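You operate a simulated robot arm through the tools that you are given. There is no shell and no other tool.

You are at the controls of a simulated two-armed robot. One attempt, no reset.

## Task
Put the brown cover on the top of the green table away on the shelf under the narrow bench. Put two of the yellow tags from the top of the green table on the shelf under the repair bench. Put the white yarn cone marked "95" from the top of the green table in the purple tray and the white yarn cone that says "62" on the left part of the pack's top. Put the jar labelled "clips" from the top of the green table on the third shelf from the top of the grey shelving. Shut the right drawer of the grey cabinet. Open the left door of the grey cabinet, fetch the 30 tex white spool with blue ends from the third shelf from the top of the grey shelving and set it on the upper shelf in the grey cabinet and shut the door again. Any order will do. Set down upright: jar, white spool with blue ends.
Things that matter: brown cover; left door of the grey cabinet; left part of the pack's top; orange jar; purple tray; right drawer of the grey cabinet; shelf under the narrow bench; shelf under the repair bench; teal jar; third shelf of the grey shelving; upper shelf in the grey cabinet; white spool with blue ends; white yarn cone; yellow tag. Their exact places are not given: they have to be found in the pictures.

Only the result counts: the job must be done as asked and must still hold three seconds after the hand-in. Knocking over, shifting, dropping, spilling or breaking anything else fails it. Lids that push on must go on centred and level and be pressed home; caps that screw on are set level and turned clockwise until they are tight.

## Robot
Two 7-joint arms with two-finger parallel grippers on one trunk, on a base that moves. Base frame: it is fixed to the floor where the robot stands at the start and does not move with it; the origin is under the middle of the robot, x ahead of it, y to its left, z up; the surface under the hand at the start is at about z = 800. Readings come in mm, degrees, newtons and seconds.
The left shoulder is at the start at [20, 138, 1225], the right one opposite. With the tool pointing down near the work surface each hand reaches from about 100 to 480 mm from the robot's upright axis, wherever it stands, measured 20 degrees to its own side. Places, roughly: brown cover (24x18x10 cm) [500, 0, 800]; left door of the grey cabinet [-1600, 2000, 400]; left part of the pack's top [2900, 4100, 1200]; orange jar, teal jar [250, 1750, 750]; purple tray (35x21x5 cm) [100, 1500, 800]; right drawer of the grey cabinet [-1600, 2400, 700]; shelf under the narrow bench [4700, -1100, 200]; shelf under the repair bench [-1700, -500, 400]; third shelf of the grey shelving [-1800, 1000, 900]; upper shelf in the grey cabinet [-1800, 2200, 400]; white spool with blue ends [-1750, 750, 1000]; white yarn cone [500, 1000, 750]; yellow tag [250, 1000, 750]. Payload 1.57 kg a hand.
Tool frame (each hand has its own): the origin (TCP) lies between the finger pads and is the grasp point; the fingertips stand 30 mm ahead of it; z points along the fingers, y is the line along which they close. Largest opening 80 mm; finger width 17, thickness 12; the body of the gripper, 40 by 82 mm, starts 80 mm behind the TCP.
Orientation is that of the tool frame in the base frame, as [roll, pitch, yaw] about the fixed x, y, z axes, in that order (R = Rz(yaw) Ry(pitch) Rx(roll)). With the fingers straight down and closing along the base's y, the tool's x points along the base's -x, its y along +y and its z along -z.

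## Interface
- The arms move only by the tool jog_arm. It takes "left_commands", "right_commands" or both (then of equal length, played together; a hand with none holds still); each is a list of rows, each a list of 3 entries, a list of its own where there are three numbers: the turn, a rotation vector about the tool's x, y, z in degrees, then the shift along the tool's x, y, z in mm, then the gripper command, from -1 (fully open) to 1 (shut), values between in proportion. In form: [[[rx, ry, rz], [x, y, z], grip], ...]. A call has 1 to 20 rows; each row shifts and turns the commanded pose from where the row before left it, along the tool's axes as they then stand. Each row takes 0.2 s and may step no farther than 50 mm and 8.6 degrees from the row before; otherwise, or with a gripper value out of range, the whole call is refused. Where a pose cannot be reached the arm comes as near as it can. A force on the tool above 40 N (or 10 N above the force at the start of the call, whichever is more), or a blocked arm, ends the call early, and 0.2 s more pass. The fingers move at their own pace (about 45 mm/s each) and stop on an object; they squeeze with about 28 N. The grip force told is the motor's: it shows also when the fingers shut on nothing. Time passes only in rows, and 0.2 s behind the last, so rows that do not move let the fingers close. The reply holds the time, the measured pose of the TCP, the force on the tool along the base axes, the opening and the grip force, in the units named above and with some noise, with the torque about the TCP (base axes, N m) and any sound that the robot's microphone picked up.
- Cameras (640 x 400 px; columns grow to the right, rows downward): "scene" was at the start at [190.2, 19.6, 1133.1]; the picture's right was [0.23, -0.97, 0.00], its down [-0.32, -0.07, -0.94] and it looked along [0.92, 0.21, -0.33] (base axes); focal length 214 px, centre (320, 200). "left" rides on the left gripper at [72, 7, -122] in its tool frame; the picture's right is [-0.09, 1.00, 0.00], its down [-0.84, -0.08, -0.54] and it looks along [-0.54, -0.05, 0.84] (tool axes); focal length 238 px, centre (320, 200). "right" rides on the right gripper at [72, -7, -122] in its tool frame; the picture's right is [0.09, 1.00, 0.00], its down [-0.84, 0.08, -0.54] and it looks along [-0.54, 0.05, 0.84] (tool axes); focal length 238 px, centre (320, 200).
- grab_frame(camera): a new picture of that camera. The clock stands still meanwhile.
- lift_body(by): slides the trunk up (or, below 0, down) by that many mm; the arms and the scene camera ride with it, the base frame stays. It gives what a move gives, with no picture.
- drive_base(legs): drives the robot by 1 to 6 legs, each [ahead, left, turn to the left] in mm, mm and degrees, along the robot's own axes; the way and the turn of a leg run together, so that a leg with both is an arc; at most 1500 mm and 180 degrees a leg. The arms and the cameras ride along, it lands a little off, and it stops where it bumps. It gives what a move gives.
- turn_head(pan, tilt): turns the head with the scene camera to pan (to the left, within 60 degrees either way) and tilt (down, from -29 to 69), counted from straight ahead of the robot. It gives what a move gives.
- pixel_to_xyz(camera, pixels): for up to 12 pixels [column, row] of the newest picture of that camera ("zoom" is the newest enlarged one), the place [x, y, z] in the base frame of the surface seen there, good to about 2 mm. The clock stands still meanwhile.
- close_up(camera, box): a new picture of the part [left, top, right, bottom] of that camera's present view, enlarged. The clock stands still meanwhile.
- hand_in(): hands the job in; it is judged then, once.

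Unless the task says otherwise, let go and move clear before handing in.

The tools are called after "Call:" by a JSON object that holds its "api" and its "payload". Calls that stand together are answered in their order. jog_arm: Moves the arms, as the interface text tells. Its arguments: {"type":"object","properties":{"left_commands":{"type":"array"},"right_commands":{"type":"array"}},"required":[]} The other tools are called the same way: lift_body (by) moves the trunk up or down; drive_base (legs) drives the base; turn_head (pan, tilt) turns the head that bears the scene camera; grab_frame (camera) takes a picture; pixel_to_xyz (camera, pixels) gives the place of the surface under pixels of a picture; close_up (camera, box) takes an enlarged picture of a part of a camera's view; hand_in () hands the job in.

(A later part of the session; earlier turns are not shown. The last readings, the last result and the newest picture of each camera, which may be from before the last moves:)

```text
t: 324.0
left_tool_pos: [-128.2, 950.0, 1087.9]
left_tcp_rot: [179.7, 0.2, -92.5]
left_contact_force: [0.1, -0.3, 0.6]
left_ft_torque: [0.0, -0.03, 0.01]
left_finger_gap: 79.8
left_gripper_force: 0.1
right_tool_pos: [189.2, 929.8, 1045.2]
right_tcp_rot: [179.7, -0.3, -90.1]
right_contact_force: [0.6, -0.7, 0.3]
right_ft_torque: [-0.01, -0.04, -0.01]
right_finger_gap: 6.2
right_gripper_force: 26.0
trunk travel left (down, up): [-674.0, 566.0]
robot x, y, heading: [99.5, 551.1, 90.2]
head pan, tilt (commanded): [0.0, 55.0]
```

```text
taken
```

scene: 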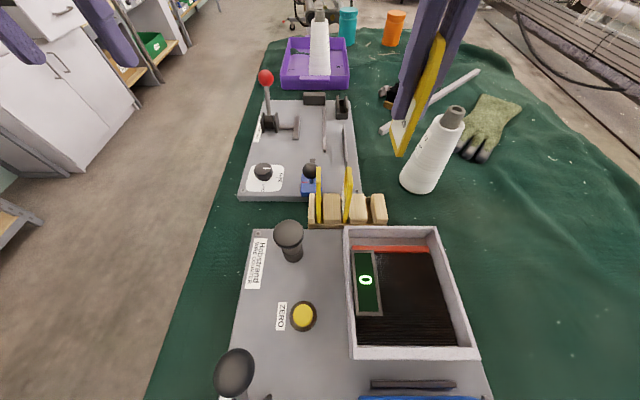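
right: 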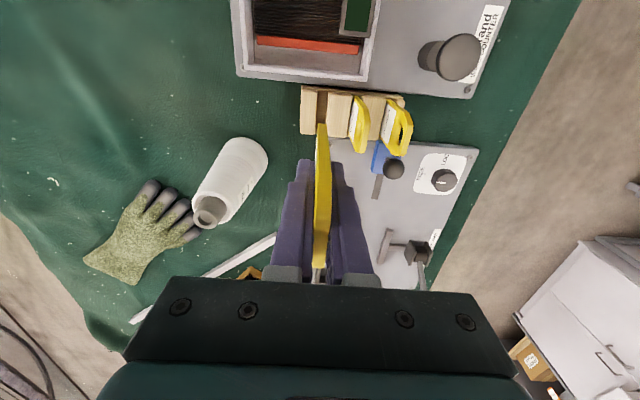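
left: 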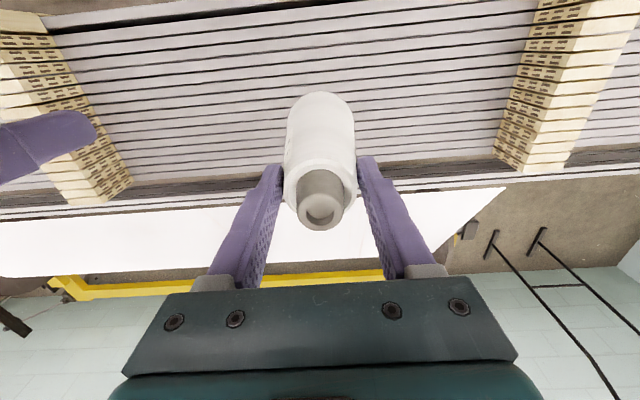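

Right tag is held. I'll raise/move the right hand aside, shift the base 95 mm right, and bring the left hand above the left tag (x≈93).

Call:
{"api": "jog_arm", "payload": {"left_commands": [[[0, 0, -2.5], [0, 0, 0], -1], [[0, 0, 0], [5, -30, 0], -1], [[0, 0, 0], [5, -30, 0], 0], [[0, 0, 0], [5, -30, 0], 0]], "right_commands": [[[0, 0, 0], [0, 0, -40], 1], [[0, 0, 0], [0, -30, -20], 1], [[0, 0, 0], [0, -30, 0], 1], [[0, 0, 0], [0, 0, 0], 1]]}}

Call:
{"api": "drive_base", "payload": {"legs": [[0, -95, 0]]}}

Call:
{"api": "grab_frame", "payload": {"camera": "left"}}

```text
t: 325.0
left_tool_pos: [-38.8, 936.9, 1088.3]
left_tcp_rot: [179.6, 0.3, -89.9]
left_contact_force: [-0.5, 1.3, -0.7]
left_ft_torque: [0.0, -0.02, -0.01]
left_finger_gap: 40.0
left_gripper_force: 0.1
right_tool_pos: [249.6, 932.8, 1107.2]
right_tcp_rot: [179.6, -0.2, -90.0]
right_contact_force: [0.5, -0.2, -0.1]
right_ft_torque: [0.0, 0.0, 0.0]
right_finger_gap: 6.4
right_gripper_force: 25.7
trunk travel left (down, up): [-674.0, 566.0]
robot x, y, heading: [99.1, 551.6, 90.5]
head pan, tilt (commanded): [0.0, 55.0]
```

```text
t: 326.1
left_tool_pos: [53.4, 937.0, 1088.6]
left_tcp_rot: [179.7, 0.2, -89.9]
left_contact_force: [0.7, -0.3, 0.5]
left_ft_torque: [-0.02, -0.01, 0.0]
left_finger_gap: 40.1
left_gripper_force: 0.0
right_tool_pos: [339.5, 932.8, 1107.3]
right_tcp_rot: [179.6, -0.4, -90.0]
right_contact_force: [-0.2, 0.4, 0.7]
right_ft_torque: [0.02, 0.0, -0.02]
right_finger_gap: 6.4
right_gripper_force: 25.8
trunk travel left (down, up): [-674.0, 566.0]
robot x, y, heading: [196.6, 556.1, 90.4]
head pan, tilt (commanded): [0.0, 55.0]
```

```text
taken
```

left: 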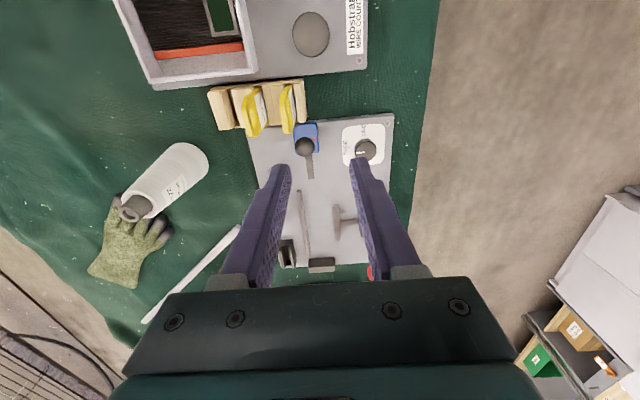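

Left tag is at left-camera (289,108). Move over it and descend partway to check.

Call:
{"api": "jog_arm", "payload": {"left_commands": [[[0, 0, 0], [3, -39, 0], 0], [[0, 0, 0], [0, 0, 45], 0], [[0, 0, 0], [0, 0, 45], 0], [[0, 0, 0], [0, 0, 30], 0], [[0, 0, 0], [0, 0, 0], 0]]}}

Call:
{"api": "grab_frame", "payload": {"camera": "left"}}

Call:
{"api": "pixel_to_xyz", "payload": {"camera": "left", "pixels": [[318, 130], [318, 150], [318, 170], [325, 150], [310, 150], [318, 185]]}}

```text
t: 327.4
left_tool_pos: [93.5, 933.7, 968.8]
left_tcp_rot: [179.7, 0.2, -90.0]
left_contact_force: [0.3, 0.5, -0.3]
left_ft_torque: [0.01, -0.02, 0.04]
left_finger_gap: 40.0
left_gripper_force: 0.1
right_tool_pos: [340.5, 932.4, 1107.4]
right_tcp_rot: [179.5, -0.3, -90.0]
right_contact_force: [-0.3, 0.2, 0.0]
right_ft_torque: [-0.03, 0.0, 0.04]
right_finger_gap: 6.3
right_gripper_force: 26.1
trunk travel left (down, up): [-674.0, 566.0]
robot x, y, heading: [191.6, 552.9, 90.6]
head pan, tilt (commanded): [0.0, 55.0]
```

```text
taken
```

left: 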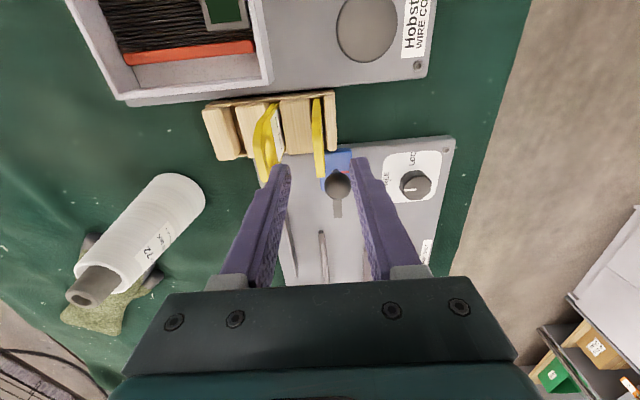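

```text
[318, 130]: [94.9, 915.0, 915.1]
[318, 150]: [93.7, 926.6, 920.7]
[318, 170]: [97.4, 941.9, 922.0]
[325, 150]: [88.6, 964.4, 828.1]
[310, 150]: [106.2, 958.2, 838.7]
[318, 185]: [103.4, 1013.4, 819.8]
```

Aligned (tag x≈94.5). Descend to z≈878, close, and lift.

Call:
{"api": "jog_arm", "payload": {"left_commands": [[[0, 0, 0], [0, -1, 45], 0], [[0, 0, 0], [0, 0, 30], 0], [[0, 0, 0], [0, 0, 15], 0], [[0, 0, 0], [0, 0, 0], 0], [[0, 0, 0], [0, 0, 0], 1], [[0, 0, 0], [0, 0, 0], 1], [[0, 0, 0], [0, 0, 0], 1], [[0, 0, 0], [0, 0, 0], 1]]}}

```text
t: 329.1
left_tool_pos: [94.9, 935.4, 879.8]
left_tcp_rot: [179.7, 0.1, -89.9]
left_contact_force: [-0.4, 0.3, 0.0]
left_ft_torque: [0.02, -0.02, -0.02]
left_finger_gap: 6.2
left_gripper_force: 25.7
right_tool_pos: [340.9, 934.2, 1107.4]
right_tcp_rot: [179.5, -0.3, -90.0]
right_contact_force: [-0.7, 0.0, -0.6]
right_ft_torque: [0.03, 0.01, -0.01]
right_finger_gap: 6.3
right_gripper_force: 26.1
trunk travel left (down, up): [-674.0, 566.0]
robot x, y, heading: [193.4, 555.0, 90.4]
head pan, tilt (commanded): [0.0, 55.0]
```

Call:
{"api": "jog_arm", "payload": {"left_commands": [[[0, 0, 0], [0, 0, -15], 1], [[0, 0, 0], [0, 0, -35], 1], [[0, 0, 0], [0, 0, -45], 1], [[0, 0, 0], [0, 0, -45], 1], [[0, 0, 0], [0, 0, -45], 1], [[0, 0, 0], [0, 0, -40], 1]]}}

Call:
{"api": "grab_frame", "payload": {"camera": "scene"}}

```text
t: 330.6
left_tool_pos: [94.3, 934.9, 1104.4]
left_tcp_rot: [179.6, 0.1, -89.9]
left_contact_force: [0.2, -0.1, -0.4]
left_ft_torque: [0.04, 0.0, 0.02]
left_finger_gap: 6.1
left_gripper_force: 26.2
right_tool_pos: [341.1, 934.2, 1107.7]
right_tcp_rot: [179.6, -0.4, -90.1]
right_contact_force: [0.1, -0.1, -0.4]
right_ft_torque: [0.01, -0.01, -0.03]
right_finger_gap: 6.5
right_gripper_force: 26.4
trunk travel left (down, up): [-674.0, 566.0]
robot x, y, heading: [189.9, 557.7, 90.4]
head pan, tilt (commanded): [0.0, 55.0]
```

```text
taken
```

scene: 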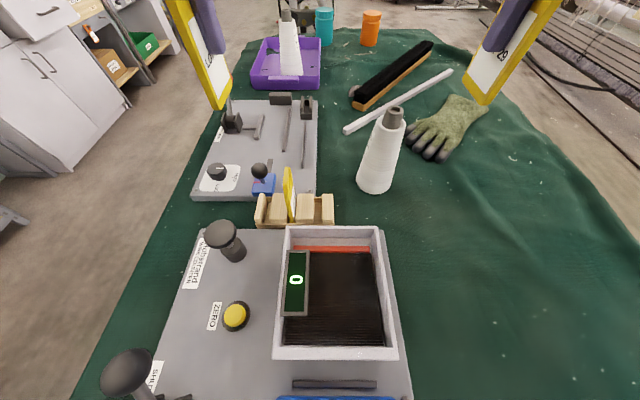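

Both tags are held. Now drive west and south to face the repair bench.

Call:
{"api": "drive_base", "payload": {"legs": [[0, 850, 0], [-1050, 0, 0], [0, 0, 89.6]]}}

Call:
{"api": "turn_head", "payload": {"pan": 0, "tilt": 25}}

Call:
{"api": "grab_frame", "payload": {"camera": "scene"}}

```text
t: 343.9
left_tool_pos: [-1014.1, -617.1, 1104.4]
left_tcp_rot: [179.7, 0.2, -1.8]
left_contact_force: [-0.3, -0.1, 0.0]
left_ft_torque: [0.02, -0.02, -0.03]
left_finger_gap: 6.2
left_gripper_force: 26.0
right_tool_pos: [-1005.0, -373.7, 1108.7]
right_tcp_rot: [179.5, -0.4, -1.9]
right_contact_force: [0.7, 0.3, -0.3]
right_ft_torque: [-0.02, -0.01, 0.0]
right_finger_gap: 6.2
right_gripper_force: 26.3
trunk travel left (down, up): [-674.0, 566.0]
robot x, y, heading: [-634.3, -531.4, 178.7]
head pan, tilt (commanded): [0.0, 55.0]
```

```text
t: 344.8
left_tool_pos: [-1013.3, -618.7, 1104.8]
left_tcp_rot: [179.7, 0.2, -1.8]
left_contact_force: [0.8, -0.8, -1.0]
left_ft_torque: [0.0, 0.01, -0.01]
left_finger_gap: 6.2
left_gripper_force: 26.2
right_tool_pos: [-1005.1, -372.1, 1107.8]
right_tcp_rot: [179.6, -0.3, -1.9]
right_contact_force: [-0.3, -0.1, -0.4]
right_ft_torque: [-0.02, -0.02, 0.02]
right_finger_gap: 6.3
right_gripper_force: 25.8
trunk travel left (down, up): [-674.0, 566.0]
robot x, y, heading: [-632.6, -536.2, 178.4]
head pan, tilt (commanded): [0.0, 25.0]
```

```text
taken
```

scene: 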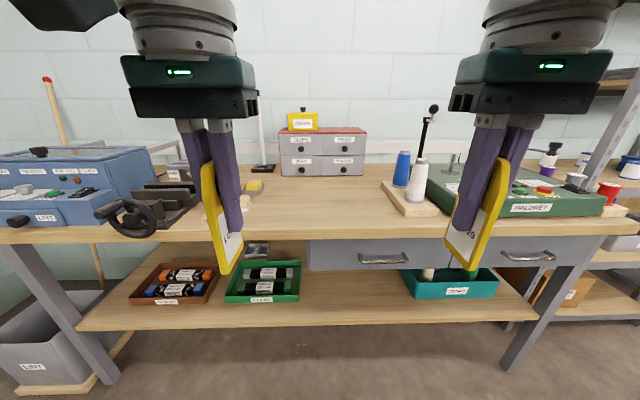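

The bench shelf has free space between the green box (262,280) and the teal box (450,283). I'll measure it.

Call:
{"api": "pixel_to_xyz", "payload": {"camera": "scene", "pixels": [[310, 290], [350, 290], [400, 290], [350, 310], [350, 270], [225, 300], [302, 295], [402, 290], [350, 262], [310, 262], [110, 318], [530, 315]]}}

Call:
{"api": "close_up", "payload": {"camera": "scene", "box": [90, 210, 560, 350]}}

```text
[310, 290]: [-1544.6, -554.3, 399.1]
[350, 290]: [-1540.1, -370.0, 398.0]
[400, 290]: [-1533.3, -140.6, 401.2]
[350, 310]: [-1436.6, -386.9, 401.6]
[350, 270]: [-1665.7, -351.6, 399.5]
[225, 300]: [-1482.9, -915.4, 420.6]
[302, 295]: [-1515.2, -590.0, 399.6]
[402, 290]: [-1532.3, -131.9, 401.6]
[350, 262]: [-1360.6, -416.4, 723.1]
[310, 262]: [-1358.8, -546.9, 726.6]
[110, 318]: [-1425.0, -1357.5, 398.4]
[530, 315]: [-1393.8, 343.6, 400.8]
```

```text
1.36 times, centred on (325, 280) of scene
```

zoom: 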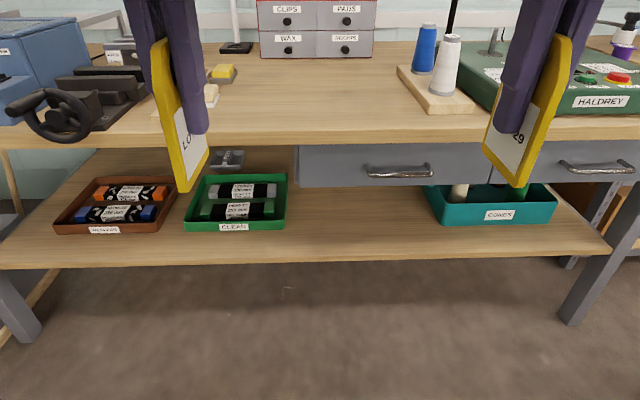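

Shelf z=400, front edge x≈-1400, drawer undersides ≈720; free stretch y≈-560…-140. I'll lay the tags flat: tilt both hands ~70° forward while extending, then roll them 90°.

Call:
{"api": "jog_arm", "payload": {"left_commands": [[[0, -7.8, 0], [-19.8, 0, 2.7], 1], [[0, -7.8, 0], [-19.3, 0, 5.4], 1], [[0, -7.8, 0], [-18.4, 0, 7.9], 1], [[0, -7.8, 0], [-17.1, 0, 10.4], 1], [[0, -7.8, 0], [-15.5, 0, 12.6], 1], [[0, -7.8, 0], [-13.7, 0, 14.6], 1], [[0, -7.8, 0], [-11.6, 0, 16.3], 1], [[0, -7.8, 0], [-9.3, 0, 17.7], 1], [[0, -7.6, 0], [-6.8, 0, 18.8], 1], [[0, 0, 0], [0, 0, 0], 1]], "right_commands": [[[0, -7.8, 0], [-19.8, 0, 2.7], 1], [[0, -7.8, 0], [-19.3, 0, 5.4], 1], [[0, -7.8, 0], [-18.4, 0, 7.9], 1], [[0, -7.8, 0], [-17.1, 0, 10.4], 1], [[0, -7.8, 0], [-15.5, 0, 12.6], 1], [[0, -7.8, 0], [-13.7, 0, 14.6], 1], [[0, -7.8, 0], [-11.6, 0, 16.3], 1], [[0, -7.8, 0], [-9.3, 0, 17.7], 1], [[0, -7.6, 0], [-6.8, 0, 18.8], 1], [[0, 0, 0], [0, 0, 0], 1]]}}

Call:
{"api": "grab_frame", "payload": {"camera": "scene"}}

```text
t: 347.0
left_tool_pos: [-1191.1, -613.5, 1082.0]
left_tcp_rot: [179.2, 70.2, -2.8]
left_contact_force: [-0.3, -0.2, 0.2]
left_ft_torque: [-0.02, 0.0, -0.01]
left_finger_gap: 6.4
left_gripper_force: 26.1
right_tool_pos: [-1182.3, -367.7, 1082.1]
right_tcp_rot: [178.8, 69.8, -3.0]
right_contact_force: [0.8, -0.1, -0.6]
right_ft_torque: [0.05, 0.02, 0.01]
right_finger_gap: 6.2
right_gripper_force: 25.4
trunk travel left (down, up): [-674.0, 566.0]
robot x, y, heading: [-629.9, -531.3, 178.4]
head pan, tilt (commanded): [0.0, 25.0]
```

```text
taken
```

scene: 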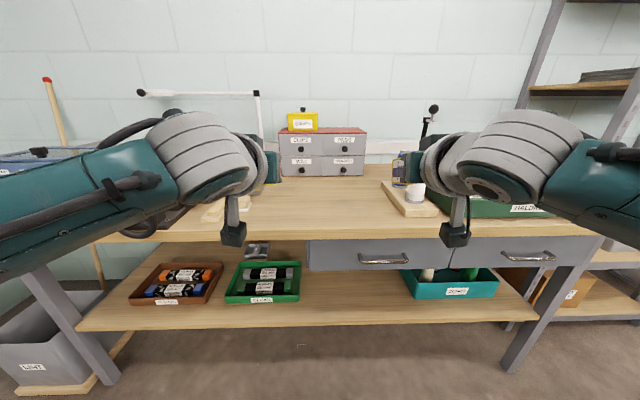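

Both hands tilted 70°. Now roll each about its own axis; I'll try +90° in steps.

Call:
{"api": "jog_arm", "payload": {"left_commands": [[[0, 0, 8.2], [0, 0, 0], 1], [[0, 0, 8.2], [0, 0, 0], 1], [[0, 0, 8.2], [0, 0, 0], 1], [[0, 0, 8.2], [0, 0, 0], 1], [[0, 0, 8.2], [0, 0, 0], 1], [[0, 0, 8.2], [0, 0, 0], 1], [[0, 0, 8.2], [0, 0, 0], 1], [[0, 0, 8.2], [0, 0, 0], 1], [[0, 0, 8.2], [0, 0, 0], 1], [[0, 0, 8.2], [0, 0, 0], 1], [[0, 0, 8], [0, 0, 0], 1]], "right_commands": [[[0, 0, 8.2], [0, 0, 0], 1], [[0, 0, 8.2], [0, 0, 0], 1], [[0, 0, 8.2], [0, 0, 0], 1], [[0, 0, 8.2], [0, 0, 0], 1], [[0, 0, 8.2], [0, 0, 0], 1], [[0, 0, 8.2], [0, 0, 0], 1], [[0, 0, 8.2], [0, 0, 0], 1], [[0, 0, 8.2], [0, 0, 0], 1], [[0, 0, 8.2], [0, 0, 0], 1], [[0, 0, 8.2], [0, 0, 0], 1], [[0, 0, 8], [0, 0, 0], 1]]}}

Call:
{"api": "grab_frame", "payload": {"camera": "scene"}}

```text
t: 349.4
left_tool_pos: [-1192.1, -613.9, 1080.9]
left_tcp_rot: [109.7, -0.3, -91.8]
left_contact_force: [-0.4, -0.1, -0.3]
left_ft_torque: [0.02, -0.04, -0.01]
left_finger_gap: 6.3
left_gripper_force: 26.2
right_tool_pos: [-1183.1, -345.1, 1081.5]
right_tcp_rot: [110.1, 2.4, -93.2]
right_contact_force: [-0.4, -0.3, -0.1]
right_ft_torque: [-0.02, 0.01, -0.02]
right_finger_gap: 6.5
right_gripper_force: 26.0
trunk travel left (down, up): [-674.0, 566.0]
robot x, y, heading: [-631.8, -534.4, 178.4]
head pan, tilt (commanded): [0.0, 25.0]
```

```text
taken
```

scene: 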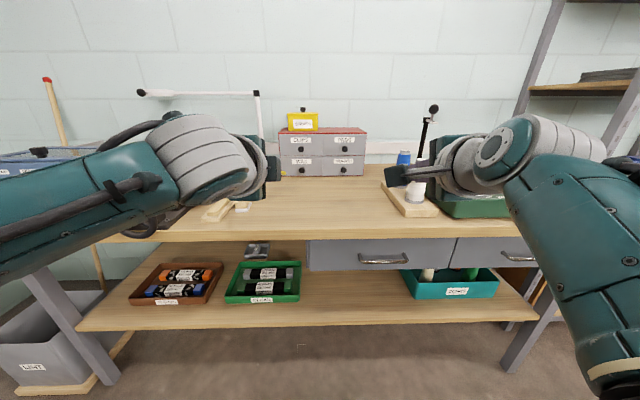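

The right arm's elbow twisted downward; mirroring the roll (−90°) should be more natural for it. I'll roll the right hand back −180°.

Call:
{"api": "jog_arm", "payload": {"right_commands": [[[0, 0, -8.6], [0, 0, 0], 1], [[0, 0, -8.6], [0, 0, 0], 1], [[0, 0, -8.6], [0, 0, 0], 1], [[0, 0, -8.6], [0, 0, 0], 1], [[0, 0, -8.6], [0, 0, 0], 1], [[0, 0, -8.6], [0, 0, 0], 1], [[0, 0, -8.6], [0, 0, 0], 1], [[0, 0, -8.6], [0, 0, 0], 1], [[0, 0, -8.6], [0, 0, 0], 1], [[0, 0, -8.6], [0, 0, 0], 1], [[0, 0, -8.6], [0, 0, 0], 1], [[0, 0, -8.6], [0, 0, 0], 1], [[0, 0, -8.6], [0, 0, 0], 1], [[0, 0, -8.6], [0, 0, 0], 1], [[0, 0, -8.6], [0, 0, 0], 1], [[0, 0, -8.6], [0, 0, 0], 1], [[0, 0, -8.6], [0, 0, 0], 1], [[0, 0, -8.6], [0, 0, 0], 1], [[0, 0, -8.6], [0, 0, 0], 1], [[0, 0, -8.6], [0, 0, 0], 1]]}}

Call:
{"api": "jog_arm", "payload": {"right_commands": [[[0, 0, -8], [0, 0, 0], 1], [[0, 0, 0], [0, 0, 0], 1]]}}

Call:
{"api": "grab_frame", "payload": {"camera": "scene"}}

```text
t: 353.6
left_tool_pos: [-1192.0, -614.5, 1081.0]
left_tcp_rot: [109.8, -0.4, -91.8]
left_contact_force: [-0.2, 0.5, -0.3]
left_ft_torque: [0.01, -0.01, -0.01]
left_finger_gap: 6.2
left_gripper_force: 26.0
right_tool_pos: [-1183.2, -366.4, 1082.5]
right_tcp_rot: [-110.5, 7.7, 85.5]
right_contact_force: [0.2, -0.2, -1.2]
right_ft_torque: [-0.02, -0.02, -0.02]
right_finger_gap: 6.3
right_gripper_force: 25.8
trunk travel left (down, up): [-674.0, 566.0]
robot x, y, heading: [-633.0, -530.3, 178.5]
head pan, tilt (commanded): [0.0, 25.0]
```

```text
t: 354.2
left_tool_pos: [-1192.0, -614.3, 1081.4]
left_tcp_rot: [109.8, -0.2, -91.9]
left_contact_force: [0.1, 0.4, -0.9]
left_ft_torque: [-0.02, -0.02, -0.01]
left_finger_gap: 6.2
left_gripper_force: 26.3
right_tool_pos: [-1183.6, -366.6, 1082.3]
right_tcp_rot: [-110.4, 0.3, 88.2]
right_contact_force: [0.7, 0.1, -1.0]
right_ft_torque: [-0.01, 0.0, 0.01]
right_finger_gap: 6.2
right_gripper_force: 26.6
trunk travel left (down, up): [-674.0, 566.0]
robot x, y, heading: [-627.0, -532.8, 178.5]
head pan, tilt (commanded): [0.0, 25.0]
```

```text
taken
```

scene: 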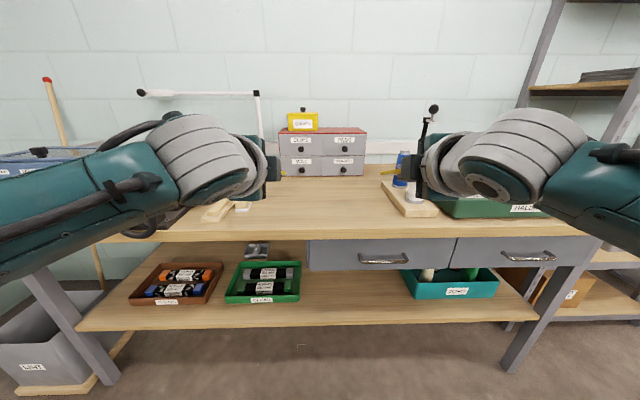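

Both hands are now symmetric with the tags nearly horizontal. Bring hands inward 25 mm each, shift the base, and lower the trunk.

Call:
{"api": "jog_arm", "payload": {"left_commands": [[[0, 0, 0], [-25, 0, 0], 1], [[0, 0, 0], [0, 0, 0], 1]], "right_commands": [[[0, 0, 0], [-25, 0, 0], 1], [[0, 0, 0], [0, 0, 0], 1]]}}

Call:
{"api": "drive_base", "payload": {"legs": [[0, -130, 1.5]]}}

Call:
{"api": "lift_body", "payload": {"by": -400}}

Call:
{"api": "lift_body", "payload": {"by": -225}}

Call:
{"api": "turn_head", "payload": {"pan": 0, "tilt": 20}}

Call:
{"api": "grab_frame", "payload": {"camera": "scene"}}

```text
t: 354.8
left_tool_pos: [-1193.0, -588.8, 1081.2]
left_tcp_rot: [109.8, -0.3, -91.8]
left_contact_force: [0.9, 0.4, 0.0]
left_ft_torque: [0.0, -0.01, 0.0]
left_finger_gap: 6.6
left_gripper_force: 25.8
right_tool_pos: [-1184.2, -390.9, 1081.2]
right_tcp_rot: [-110.2, 0.4, 88.0]
right_contact_force: [0.9, 0.2, -0.2]
right_ft_torque: [0.02, -0.04, 0.0]
right_finger_gap: 6.3
right_gripper_force: 26.2
trunk travel left (down, up): [-674.0, 566.0]
robot x, y, heading: [-631.9, -535.8, 178.4]
head pan, tilt (commanded): [0.0, 25.0]
```

```text
t: 356.1
left_tool_pos: [-1189.0, -476.1, 1079.8]
left_tcp_rot: [109.7, -0.2, -90.5]
left_contact_force: [-0.3, -0.3, -0.6]
left_ft_torque: [-0.02, -0.05, -0.06]
left_finger_gap: 6.3
left_gripper_force: 25.9
right_tool_pos: [-1185.8, -277.7, 1081.4]
right_tcp_rot: [-110.4, 0.4, 89.5]
right_contact_force: [-0.7, -0.9, -0.2]
right_ft_torque: [0.0, -0.04, 0.0]
right_finger_gap: 6.0
right_gripper_force: 26.2
trunk travel left (down, up): [-674.0, 566.0]
robot x, y, heading: [-628.2, -404.2, 180.1]
head pan, tilt (commanded): [0.0, 25.0]
```

```text
t: 359.9
left_tool_pos: [-1188.1, -475.9, 679.5]
left_tcp_rot: [109.8, -0.3, -90.4]
left_contact_force: [0.9, 0.3, -0.1]
left_ft_torque: [-0.01, -0.01, 0.02]
left_finger_gap: 6.3
left_gripper_force: 26.2
right_tool_pos: [-1186.7, -279.0, 682.7]
right_tcp_rot: [-110.2, 0.5, 89.4]
right_contact_force: [-0.2, 0.6, 0.3]
right_ft_torque: [-0.01, 0.03, 0.02]
right_finger_gap: 6.1
right_gripper_force: 26.6
trunk travel left (down, up): [-274.0, 966.0]
robot x, y, heading: [-628.1, -406.8, 179.9]
head pan, tilt (commanded): [0.0, 25.0]
```

```text
t: 362.3
left_tool_pos: [-1189.0, -475.6, 454.7]
left_tcp_rot: [109.7, -0.3, -90.4]
left_contact_force: [1.0, 0.8, 0.5]
left_ft_torque: [-0.04, 0.0, 0.03]
left_finger_gap: 6.5
left_gripper_force: 26.1
right_tool_pos: [-1185.8, -278.4, 456.7]
right_tcp_rot: [-110.2, 0.4, 89.6]
right_contact_force: [0.5, -0.5, 0.4]
right_ft_torque: [-0.02, 0.0, 0.01]
right_finger_gap: 6.0
right_gripper_force: 26.6
trunk travel left (down, up): [-49.0, 1191.0]
robot x, y, heading: [-628.3, -409.7, 180.1]
head pan, tilt (commanded): [0.0, 25.0]
```

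```text
t: 363.0
left_tool_pos: [-1189.6, -476.1, 456.0]
left_tcp_rot: [109.8, -0.4, -90.4]
left_contact_force: [-0.6, 0.4, -0.9]
left_ft_torque: [0.0, 0.01, 0.01]
left_finger_gap: 6.1
left_gripper_force: 25.5
right_tool_pos: [-1186.6, -278.2, 456.3]
right_tcp_rot: [-110.2, 0.4, 89.5]
right_contact_force: [0.9, -0.2, 0.6]
right_ft_torque: [0.03, -0.03, 0.0]
right_finger_gap: 6.2
right_gripper_force: 26.6
trunk travel left (down, up): [-49.0, 1191.0]
robot x, y, heading: [-626.9, -407.0, 180.1]
head pan, tilt (commanded): [0.0, 20.0]
```

```text
taken
```

scene: 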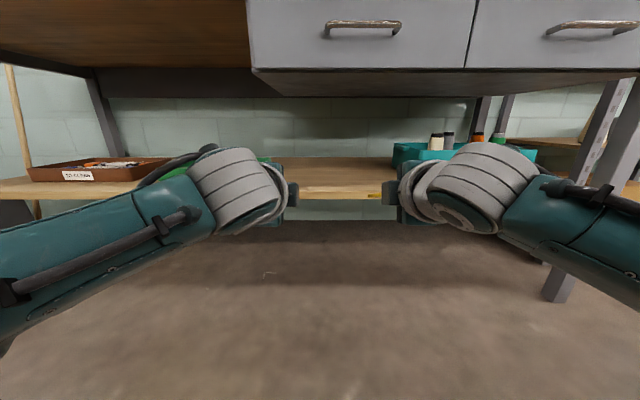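

Hands are at z≈456 in front of the shelf. I'll verify the boxes' nearest edges before driving in.

Call:
{"api": "pixel_to_xyz", "payload": {"camera": "scene", "pixels": [[395, 148], [393, 155], [268, 160], [330, 165], [330, 185], [350, 95], [300, 72], [330, 195], [300, 175], [370, 170]]}}

Call:
{"api": "close_up", "payload": {"camera": "scene", "box": [180, 80, 500, 260]}}

```text
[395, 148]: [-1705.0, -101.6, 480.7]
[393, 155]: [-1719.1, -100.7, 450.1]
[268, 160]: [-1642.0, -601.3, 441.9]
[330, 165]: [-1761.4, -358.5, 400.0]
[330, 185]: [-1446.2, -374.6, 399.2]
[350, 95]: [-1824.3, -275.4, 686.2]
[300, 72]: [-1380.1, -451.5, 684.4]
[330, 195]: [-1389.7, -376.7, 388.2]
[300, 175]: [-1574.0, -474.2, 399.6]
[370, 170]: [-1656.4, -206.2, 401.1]
```

```text
2.00 times, centred on (340, 170) of scene
```

zoom: 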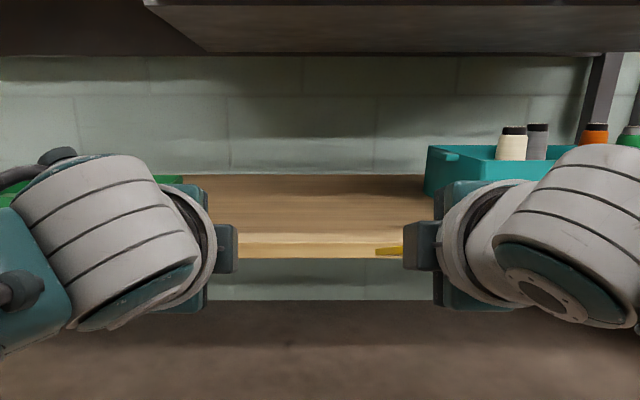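

Clear: green box edge y≈−601, teal box edge y≈−101, drawer underside z≈685. Driving in 340 mm.

Call:
{"api": "drive_base", "payload": {"legs": [[340, 0, 0]]}}

Call:
{"api": "grab_frame", "payload": {"camera": "scene"}}

Call:
{"api": "grab_frame", "payload": {"camera": "left"}}

Call:
{"api": "grab_frame", "payload": {"camera": "right"}}

```text
t: 365.2
left_tool_pos: [-1523.5, -482.6, 454.7]
left_tcp_rot: [109.9, -0.2, -89.9]
left_contact_force: [0.4, 0.1, -0.9]
left_ft_torque: [0.04, 0.0, -0.02]
left_finger_gap: 6.3
left_gripper_force: 26.1
right_tool_pos: [-1523.2, -283.8, 456.4]
right_tcp_rot: [-110.5, 0.3, 90.0]
right_contact_force: [0.0, -0.4, -0.6]
right_ft_torque: [-0.01, 0.01, 0.0]
right_finger_gap: 6.2
right_gripper_force: 26.4
trunk travel left (down, up): [-49.0, 1191.0]
robot x, y, heading: [-966.2, -409.2, -179.2]
head pan, tilt (commanded): [0.0, 20.0]
```

```text
taken
```

scene: 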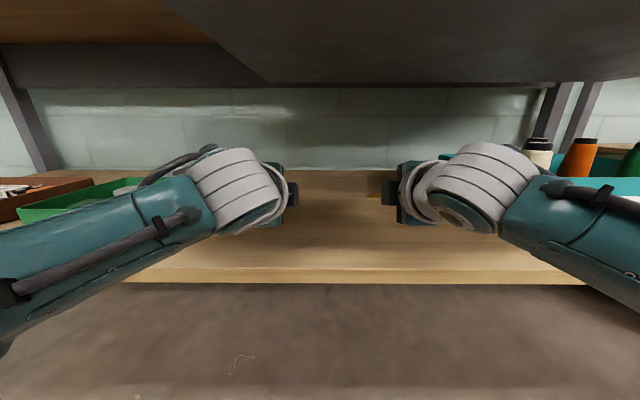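

```text
taken
```

left: 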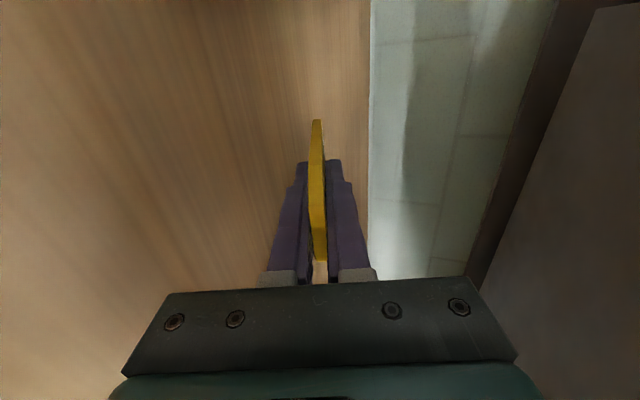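

```text
taken
```

right: 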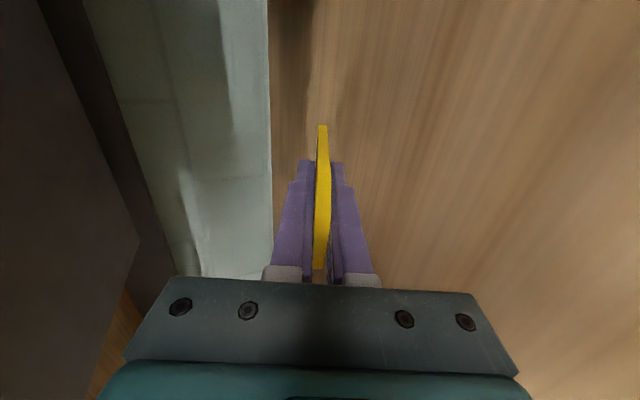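

Both tags are over the shelf. Lower the trunk 24 mm, then finish with small arm moves.

Call:
{"api": "lift_body", "payload": {"by": -24}}

Call:
{"api": "jog_arm", "payload": {"left_commands": [[[0, 0, 0], [0, -2.8, 1], 1], [[0, 0, 0], [0, -2.8, 1], 1], [[0, 0, 0], [0, 0, 0], 1]], "right_commands": [[[0, 0, 0], [0, 2.8, 1], 1], [[0, 0, 0], [0, 2.8, 1], 1], [[0, 0, 0], [0, 0, 0], 1]]}}

Call:
{"api": "grab_frame", "payload": {"camera": "left"}}

```text
t: 365.9
left_tool_pos: [-1525.0, -482.0, 431.8]
left_tcp_rot: [109.7, -0.3, -89.9]
left_contact_force: [-0.4, 0.2, -0.5]
left_ft_torque: [-0.01, 0.01, 0.01]
left_finger_gap: 6.3
left_gripper_force: 25.3
right_tool_pos: [-1524.1, -285.2, 432.7]
right_tcp_rot: [-110.3, 0.4, 90.1]
right_contact_force: [-1.1, 0.6, -0.7]
right_ft_torque: [-0.01, -0.01, 0.03]
right_finger_gap: 6.2
right_gripper_force: 25.9
trunk travel left (down, up): [-25.0, 1215.0]
robot x, y, heading: [-966.1, -404.9, -179.6]
head pan, tilt (commanded): [0.0, 20.0]
```

```text
t: 366.7
left_tool_pos: [-1524.6, -481.1, 425.7]
left_tcp_rot: [109.6, -0.3, -89.8]
left_contact_force: [2.7, 0.4, 7.3]
left_ft_torque: [0.1, 0.41, -0.01]
left_finger_gap: 6.2
left_gripper_force: 26.0
right_tool_pos: [-1524.7, -284.2, 427.4]
right_tcp_rot: [-110.3, 0.4, 90.0]
right_contact_force: [0.0, 0.0, -0.8]
right_ft_torque: [-0.01, 0.04, -0.02]
right_finger_gap: 6.5
right_gripper_force: 26.1
trunk travel left (down, up): [-25.0, 1215.0]
robot x, y, heading: [-968.1, -406.9, -179.9]
head pan, tilt (commanded): [0.0, 20.0]
```

```text
taken
```

left: 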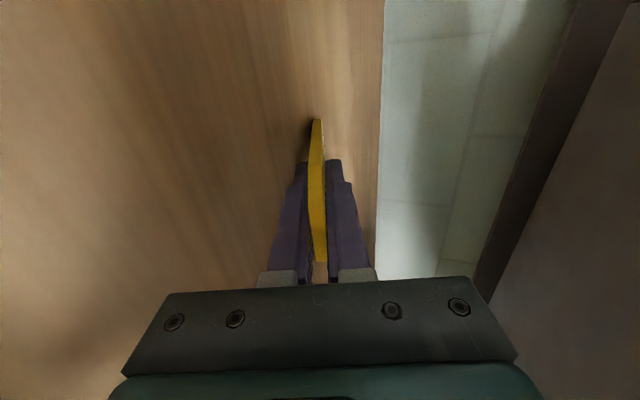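

The lower fingers would hit the shelf on opening, so I'll change approach: raise, roll the tags upright, tilt to ~55°, and let them down on edge with a slight lean. First raise 60 mm and roll back.

Call:
{"api": "lift_body", "payload": {"by": 60}}

Call:
{"api": "jog_arm", "payload": {"left_commands": [[[0, 0, -8.2], [0, 0, 0], 1], [[0, 0, -8.2], [0, 0, 0], 1], [[0, 0, -8.2], [0, 0, 0], 1], [[0, 0, -8.2], [0, 0, 0], 1], [[0, 0, -8.2], [0, 0, 0], 1], [[0, 0, -8.2], [0, 0, 0], 1], [[0, 0, -8.2], [0, 0, 0], 1], [[0, 0, -8.2], [0, 0, 0], 1], [[0, 0, -8.2], [0, 0, 0], 1], [[0, 0, -8.2], [0, 0, 0], 1], [[0, 0, -8], [0, 0, 0], 1], [[0, 7.5, 0], [0, 0, 0], 1], [[0, 7.5, 0], [0, 0, 0], 1]], "right_commands": [[[0, 0, 8.2], [0, 0, 0], 1], [[0, 0, 8.2], [0, 0, 0], 1], [[0, 0, 8.2], [0, 0, 0], 1], [[0, 0, 8.2], [0, 0, 0], 1], [[0, 0, 8.2], [0, 0, 0], 1], [[0, 0, 8.2], [0, 0, 0], 1], [[0, 0, 8.2], [0, 0, 0], 1], [[0, 0, 8.2], [0, 0, 0], 1], [[0, 0, 8.2], [0, 0, 0], 1], [[0, 0, 8.2], [0, 0, 0], 1], [[0, 0, 8], [0, 0, 0], 1], [[0, 7.5, 0], [0, 0, 0], 1], [[0, 7.5, 0], [0, 0, 0], 1]]}}

Call:
{"api": "grab_frame", "payload": {"camera": "scene"}}

```text
t: 367.7
left_tool_pos: [-1524.8, -480.8, 484.6]
left_tcp_rot: [110.0, -0.3, -89.9]
left_contact_force: [-0.2, -0.3, -1.3]
left_ft_torque: [0.03, 0.03, -0.01]
left_finger_gap: 6.4
left_gripper_force: 25.8
right_tool_pos: [-1524.5, -284.3, 486.4]
right_tcp_rot: [-110.3, 0.3, 90.1]
right_contact_force: [0.0, 0.6, -0.6]
right_ft_torque: [-0.02, 0.0, -0.02]
right_finger_gap: 6.0
right_gripper_force: 26.2
trunk travel left (down, up): [-85.0, 1155.0]
robot x, y, heading: [-965.1, -406.9, -179.7]
head pan, tilt (commanded): [0.0, 20.0]
```

```text
t: 370.5
left_tool_pos: [-1526.9, -486.5, 484.7]
left_tcp_rot: [179.0, 55.1, -0.5]
left_contact_force: [-0.1, 0.1, -0.9]
left_ft_torque: [-0.01, 0.01, 0.02]
left_finger_gap: 6.0
left_gripper_force: 25.9
right_tool_pos: [-1527.1, -284.9, 486.1]
right_tcp_rot: [179.3, 54.6, -0.5]
right_contact_force: [0.0, -0.7, -0.3]
right_ft_torque: [-0.01, -0.02, 0.05]
right_finger_gap: 6.3
right_gripper_force: 26.1
trunk travel left (down, up): [-85.0, 1155.0]
robot x, y, heading: [-965.7, -408.4, -179.5]
head pan, tilt (commanded): [0.0, 20.0]
```

```text
taken
```

scene: 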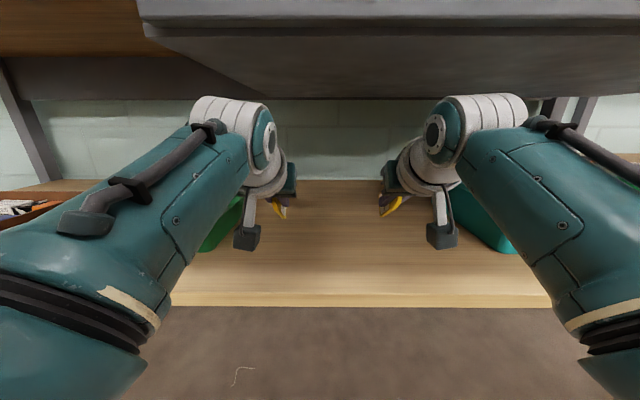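

Tags are upright again. Shift base 40 mm right, roll both +12° for a lean, then lower.

Call:
{"api": "lift_body", "payload": {"by": -14}}

Call:
{"api": "drive_base", "payload": {"legs": [[0, -40, 0]]}}

Call:
{"api": "jog_arm", "payload": {"left_commands": [[[0, 0, 6], [0, 0, 0], 1], [[0, 0, 6], [0, 0, 0], 1]], "right_commands": [[[0, 0, 6], [0, 0, 0], 1], [[0, 0, 6], [0, 0, 0], 1]]}}

Call:
{"api": "grab_frame", "payload": {"camera": "left"}}

Call:
{"api": "grab_frame", "payload": {"camera": "right"}}

```text
t: 371.1
left_tool_pos: [-1525.7, -486.7, 471.5]
left_tcp_rot: [179.1, 55.3, -0.3]
left_contact_force: [0.1, 0.3, -0.4]
left_ft_torque: [0.0, 0.0, -0.03]
left_finger_gap: 6.1
left_gripper_force: 26.1
right_tool_pos: [-1524.8, -283.6, 474.1]
right_tcp_rot: [179.3, 54.7, -0.4]
right_contact_force: [0.0, 0.1, -0.7]
right_ft_torque: [-0.01, -0.02, -0.02]
right_finger_gap: 6.4
right_gripper_force: 26.2
trunk travel left (down, up): [-71.0, 1169.0]
robot x, y, heading: [-967.7, -411.2, -179.6]
head pan, tilt (commanded): [0.0, 20.0]
```

```text
t: 372.0
left_tool_pos: [-1524.9, -451.9, 471.0]
left_tcp_rot: [178.4, 55.1, -0.8]
left_contact_force: [-0.6, -0.4, -1.3]
left_ft_torque: [0.03, -0.03, -0.01]
left_finger_gap: 6.3
left_gripper_force: 25.6
right_tool_pos: [-1524.5, -250.7, 471.8]
right_tcp_rot: [178.8, 54.6, -0.8]
right_contact_force: [1.3, -0.7, -0.1]
right_ft_torque: [0.02, 0.02, -0.03]
right_finger_gap: 6.0
right_gripper_force: 25.9
trunk travel left (down, up): [-71.0, 1169.0]
robot x, y, heading: [-972.2, -373.0, -179.2]
head pan, tilt (commanded): [0.0, 20.0]
```

```text
t: 372.6
left_tool_pos: [-1525.5, -447.2, 470.3]
left_tcp_rot: [162.3, 53.2, -21.0]
left_contact_force: [0.7, -0.2, -0.3]
left_ft_torque: [-0.02, 0.01, 0.0]
left_finger_gap: 6.4
left_gripper_force: 26.1
right_tool_pos: [-1524.2, -246.5, 473.2]
right_tcp_rot: [162.9, 52.8, -20.9]
right_contact_force: [-0.3, 0.6, -0.5]
right_ft_torque: [-0.01, 0.0, 0.01]
right_finger_gap: 6.2
right_gripper_force: 26.1
trunk travel left (down, up): [-71.0, 1169.0]
robot x, y, heading: [-966.9, -370.0, -179.4]
head pan, tilt (commanded): [0.0, 20.0]
```

```text
taken
```

left: 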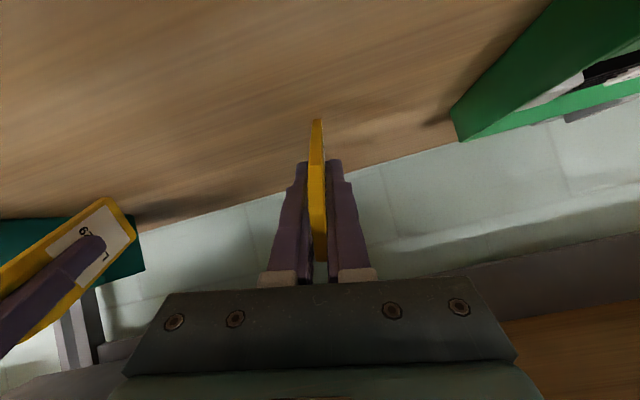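

```text
taken
```

right: 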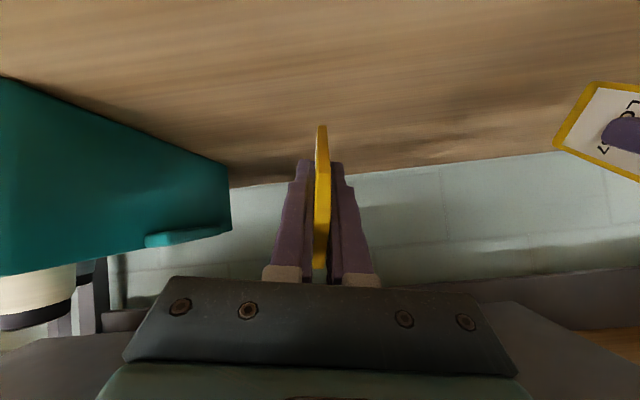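

Leaning about 12° as wanted. Lower the trunk until the tag corners touch.

Call:
{"api": "lift_body", "payload": {"by": -8}}

Call:
{"api": "lift_body", "payload": {"by": -3}}

Call:
{"api": "lift_body", "payload": {"by": -2}}

```text
t: 373.2
left_tool_pos: [-1525.2, -447.0, 463.4]
left_tcp_rot: [162.2, 53.1, -20.8]
left_contact_force: [-0.1, 0.2, -0.2]
left_ft_torque: [0.0, 0.01, 0.03]
left_finger_gap: 6.0
left_gripper_force: 25.7
right_tool_pos: [-1523.9, -245.9, 463.3]
right_tcp_rot: [162.9, 52.8, -20.7]
right_contact_force: [0.0, 0.9, -0.6]
right_ft_torque: [0.01, 0.0, 0.0]
right_finger_gap: 6.4
right_gripper_force: 26.0
trunk travel left (down, up): [-63.0, 1177.0]
robot x, y, heading: [-965.5, -370.4, -179.5]
head pan, tilt (commanded): [0.0, 20.0]
```

```text
t: 373.7
left_tool_pos: [-1525.7, -445.6, 461.0]
left_tcp_rot: [162.3, 53.2, -20.9]
left_contact_force: [1.1, 0.1, 5.2]
left_ft_torque: [0.01, 0.11, -0.01]
left_finger_gap: 6.1
left_gripper_force: 26.0
right_tool_pos: [-1524.4, -245.3, 461.7]
right_tcp_rot: [163.1, 52.8, -20.6]
right_contact_force: [-0.4, -0.3, -0.1]
right_ft_torque: [0.0, -0.03, 0.02]
right_finger_gap: 6.3
right_gripper_force: 26.0
trunk travel left (down, up): [-60.0, 1180.0]
robot x, y, heading: [-966.5, -369.3, -179.4]
head pan, tilt (commanded): [0.0, 20.0]
```

```text
t: 374.2
left_tool_pos: [-1525.9, -446.2, 460.2]
left_tcp_rot: [162.1, 53.5, -21.0]
left_contact_force: [5.3, -0.1, 15.2]
left_ft_torque: [0.01, 0.34, 0.01]
left_finger_gap: 6.0
left_gripper_force: 26.0
right_tool_pos: [-1524.3, -245.1, 460.4]
right_tcp_rot: [162.9, 52.9, -20.6]
right_contact_force: [0.0, 0.2, -0.9]
right_ft_torque: [-0.01, -0.01, -0.01]
right_finger_gap: 6.3
right_gripper_force: 26.2
trunk travel left (down, up): [-58.0, 1182.0]
robot x, y, heading: [-967.5, -373.1, -179.5]
head pan, tilt (commanded): [0.0, 20.0]
```

Left tag touches, the right is within ~2 mm. Open both hands.

Call:
{"api": "jog_arm", "payload": {"left_commands": [[[0, 0, 0], [0, 0, 0], -1], [[0, 0, 0], [0, 0, 0], -1], [[0, 0, 0], [0, 0, 0], -1], [[0, 0, 0], [0, 0, 0], -1], [[0, 0, 0], [0, 0, 0], -1]], "right_commands": [[[0, 0, 0], [0, 0, 0], -1], [[0, 0, 0], [0, 0, 0], -1], [[0, 0, 0], [0, 0, 0], -1], [[0, 0, 0], [0, 0, 0], -1], [[0, 0, 0], [0, 0, 0], -1]]}}

Call:
{"api": "grab_frame", "payload": {"camera": "left"}}

Call:
{"api": "grab_frame", "payload": {"camera": "right"}}

```text
t: 375.4
left_tool_pos: [-1525.6, -447.2, 457.8]
left_tcp_rot: [162.2, 53.2, -20.7]
left_contact_force: [0.5, 0.6, -0.2]
left_ft_torque: [-0.03, 0.02, -0.02]
left_finger_gap: 79.9
left_gripper_force: 0.2
right_tool_pos: [-1525.7, -245.3, 460.8]
right_tcp_rot: [163.0, 52.8, -20.6]
right_contact_force: [0.4, -0.3, -0.2]
right_ft_torque: [0.01, 0.0, 0.0]
right_finger_gap: 79.8
right_gripper_force: 0.1
trunk travel left (down, up): [-58.0, 1182.0]
robot x, y, heading: [-966.1, -368.3, -179.3]
head pan, tilt (commanded): [0.0, 20.0]
```

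```text
taken
```

left: 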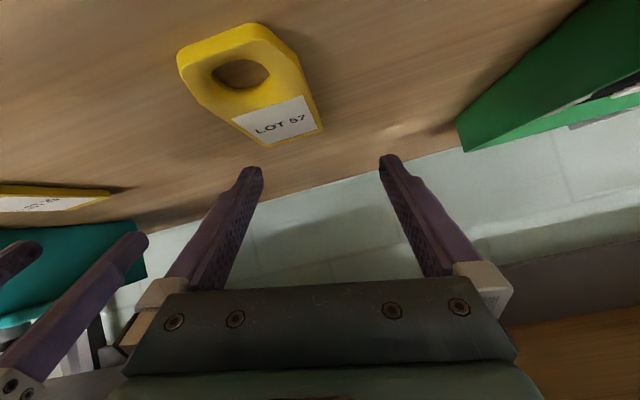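

```text
taken
```

right: 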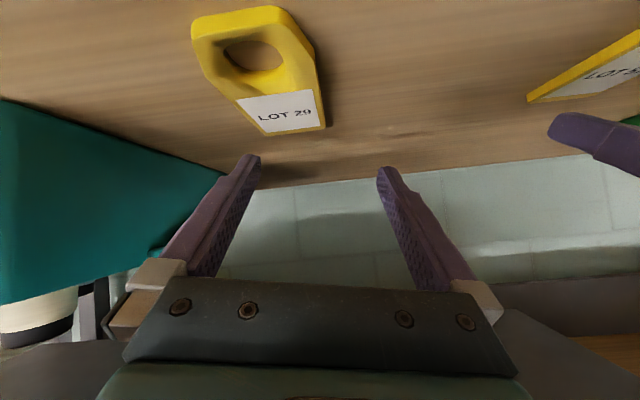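

Both tags lie flat on the shelf. I'll check their coordinates, then back straight out.

Call:
{"api": "pixel_to_xyz", "payload": {"camera": "left", "pixels": [[185, 70], [245, 35], [320, 130], [270, 140], [280, 90]]}}

Call:
{"api": "pixel_to_xyz", "payload": {"camera": "right", "pixels": [[200, 40], [270, 12], [322, 120], [270, 130], [285, 80]]}}

Call:
{"api": "drive_base", "payload": {"legs": [[-450, 0, 0]]}}

Call:
{"api": "grab_frame", "payload": {"camera": "scene"}}

```text
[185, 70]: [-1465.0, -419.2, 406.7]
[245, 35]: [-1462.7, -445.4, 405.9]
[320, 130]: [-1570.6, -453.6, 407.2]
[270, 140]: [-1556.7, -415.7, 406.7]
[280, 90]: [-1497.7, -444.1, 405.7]
```

```text
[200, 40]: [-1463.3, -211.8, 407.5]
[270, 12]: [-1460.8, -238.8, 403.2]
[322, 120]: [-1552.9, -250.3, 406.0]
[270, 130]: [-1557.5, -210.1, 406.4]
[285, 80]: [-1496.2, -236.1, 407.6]
```

```text
t: 378.1
left_tool_pos: [-1080.2, -441.7, 457.6]
left_tcp_rot: [162.4, 53.2, -21.2]
left_contact_force: [-0.4, -0.4, 0.5]
left_ft_torque: [0.02, -0.03, 0.0]
left_finger_gap: 80.0
left_gripper_force: 0.1
right_tool_pos: [-1078.1, -240.0, 460.5]
right_tcp_rot: [162.9, 52.7, -20.8]
right_contact_force: [0.9, 0.4, -0.9]
right_ft_torque: [0.02, -0.01, 0.02]
right_finger_gap: 80.1
right_gripper_force: 0.0
trunk travel left (down, up): [-58.0, 1182.0]
robot x, y, heading: [-519.2, -366.5, -179.6]
head pan, tilt (commanded): [0.0, 20.0]
```

```text
taken
```

scene: 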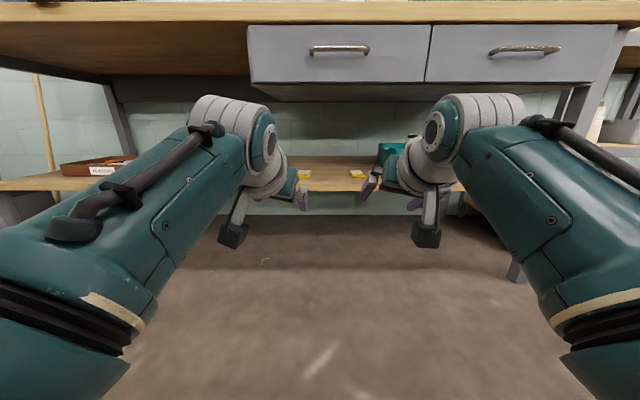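

Both tags are on the shelf (z≈406). Now restore both hands to tool-down and raise the trunk.

Call:
{"api": "lift_body", "payload": {"by": 400}}

Call:
{"api": "jog_arm", "payload": {"left_commands": [[[0, 0, -6], [0, 0, 0], -1], [[0, 0, -6], [0, 0, 0], -1], [[0, 7.8, 0], [13.6, 0, -14.7], -1], [[0, 7.8, 0], [15.5, 0, -12.7], -1], [[0, 7.8, 0], [17, 0, -10.5], -1], [[0, 7.8, 0], [18.3, 0, -8.1], -1], [[0, 7.8, 0], [19.2, 0, -5.5], -1], [[0, 7.8, 0], [19.8, 0, -2.9], -1], [[0, 7.8, 0], [20, 0, 0], -1], [[0, 0, 0], [0, 0, 0], -1]], "right_commands": [[[0, 0, -6], [0, 0, 0], -1], [[0, 0, -6], [0, 0, 0], -1], [[0, 7.8, 0], [13.6, 0, -14.7], -1], [[0, 7.8, 0], [15.5, 0, -12.7], -1], [[0, 7.8, 0], [17, 0, -10.5], -1], [[0, 7.8, 0], [18.3, 0, -8.1], -1], [[0, 7.8, 0], [19.2, 0, -5.5], -1], [[0, 7.8, 0], [19.8, 0, -2.9], -1], [[0, 7.8, 0], [20, 0, 0], -1], [[0, 0, 0], [0, 0, 0], -1]]}}

Call:
{"api": "lift_body", "payload": {"by": 300}}

Call:
{"api": "grab_frame", "payload": {"camera": "scene"}}

```text
t: 381.9
left_tool_pos: [-1078.2, -441.7, 856.5]
left_tcp_rot: [162.3, 53.2, -21.0]
left_contact_force: [0.3, -0.2, -0.1]
left_ft_torque: [0.03, -0.01, 0.02]
left_finger_gap: 80.0
left_gripper_force: 0.0
right_tool_pos: [-1076.6, -239.0, 859.0]
right_tcp_rot: [162.9, 52.8, -20.8]
right_contact_force: [-0.1, 0.5, 1.1]
right_ft_torque: [0.01, 0.0, -0.01]
right_finger_gap: 80.1
right_gripper_force: 0.0
trunk travel left (down, up): [-458.0, 782.0]
robot x, y, heading: [-520.1, -359.5, -179.7]
head pan, tilt (commanded): [0.0, 20.0]
```

```text
t: 384.1
left_tool_pos: [-941.6, -444.1, 838.4]
left_tcp_rot: [179.3, 0.5, 0.2]
left_contact_force: [0.5, 0.4, -1.2]
left_ft_torque: [-0.01, -0.01, -0.01]
left_finger_gap: 80.1
left_gripper_force: 0.0
right_tool_pos: [-946.6, -235.0, 836.8]
right_tcp_rot: [180.0, -0.1, -0.4]
right_contact_force: [1.2, 0.2, 0.7]
right_ft_torque: [0.01, 0.0, -0.02]
right_finger_gap: 79.8
right_gripper_force: 0.1
right hand out of reach, approached as far as the arm can: row 9
trunk travel left (down, up): [-458.0, 782.0]
robot x, y, heading: [-518.7, -365.8, -179.9]
head pan, tilt (commanded): [0.0, 20.0]
```

```text
t: 387.1
left_tool_pos: [-941.9, -443.4, 1137.2]
left_tcp_rot: [179.2, 0.6, 0.4]
left_contact_force: [-0.6, 0.2, 0.7]
left_ft_torque: [-0.02, -0.01, 0.0]
left_finger_gap: 80.0
left_gripper_force: 0.0
right_tool_pos: [-946.8, -234.6, 1138.8]
right_tcp_rot: [179.8, 0.0, -0.4]
right_contact_force: [-0.4, 0.1, -0.9]
right_ft_torque: [0.01, 0.0, 0.02]
right_finger_gap: 80.0
right_gripper_force: 0.1
trunk travel left (down, up): [-758.0, 482.0]
robot x, y, heading: [-518.8, -363.7, -179.8]
head pan, tilt (commanded): [0.0, 20.0]
```

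```text
taken
```

scene: 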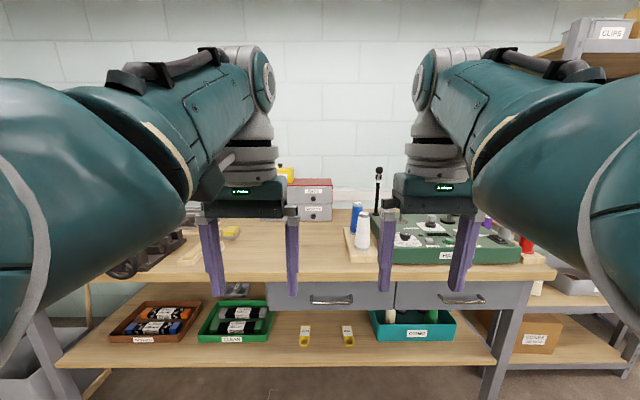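

Tags are visible lying on the shelf at (305,335) and (348,335). I'll spread the hands outward and up to a comfortable posture.

Call:
{"api": "jog_arm", "payload": {"left_commands": [[[0, 0, 0], [0, 30, -25], -1], [[0, 0, 0], [0, 30, -25], -1], [[0, 0, 0], [15, 30, -25], -1], [[0, 0, 0], [15, 10, -25], -1]], "right_commands": [[[0, 0, 0], [0, -30, -25], -1], [[0, 0, 0], [0, -30, -25], -1], [[0, 0, 0], [15, -10, -25], -1], [[0, 0, 0], [15, 0, -25], -1]]}}

Call:
{"api": "grab_frame", "payload": {"camera": "scene"}}

```text
t: 388.1
left_tool_pos: [-963.0, -546.1, 1227.6]
left_tcp_rot: [179.4, 0.6, 0.2]
left_contact_force: [0.0, -0.4, 0.4]
left_ft_torque: [0.01, 0.02, 0.0]
left_finger_gap: 80.0
left_gripper_force: 0.1
left hand out of reach, approached as far as the arm can: row 1, 2, 3, 4
right_tool_pos: [-951.6, -151.5, 1233.5]
right_tcp_rot: [179.6, 0.1, 0.0]
right_contact_force: [0.0, -0.3, -0.5]
right_ft_torque: [-0.01, -0.01, -0.04]
right_finger_gap: 79.7
right_gripper_force: 0.0
right hand out of reach, approached as far as the arm can: row 1, 3, 4
trunk travel left (down, up): [-758.0, 482.0]
robot x, y, heading: [-520.9, -363.1, -179.7]
head pan, tilt (commanded): [0.0, 20.0]
```

```text
taken
```

scene: 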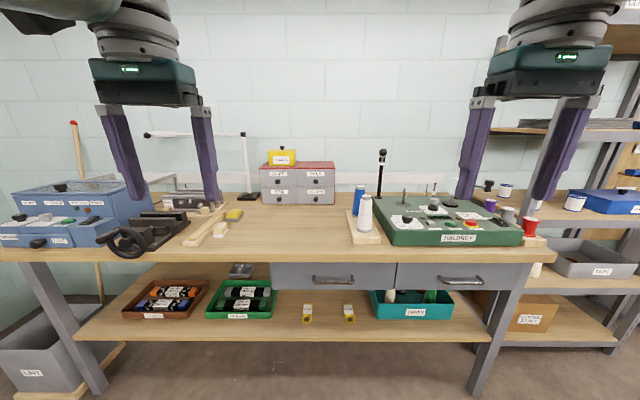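

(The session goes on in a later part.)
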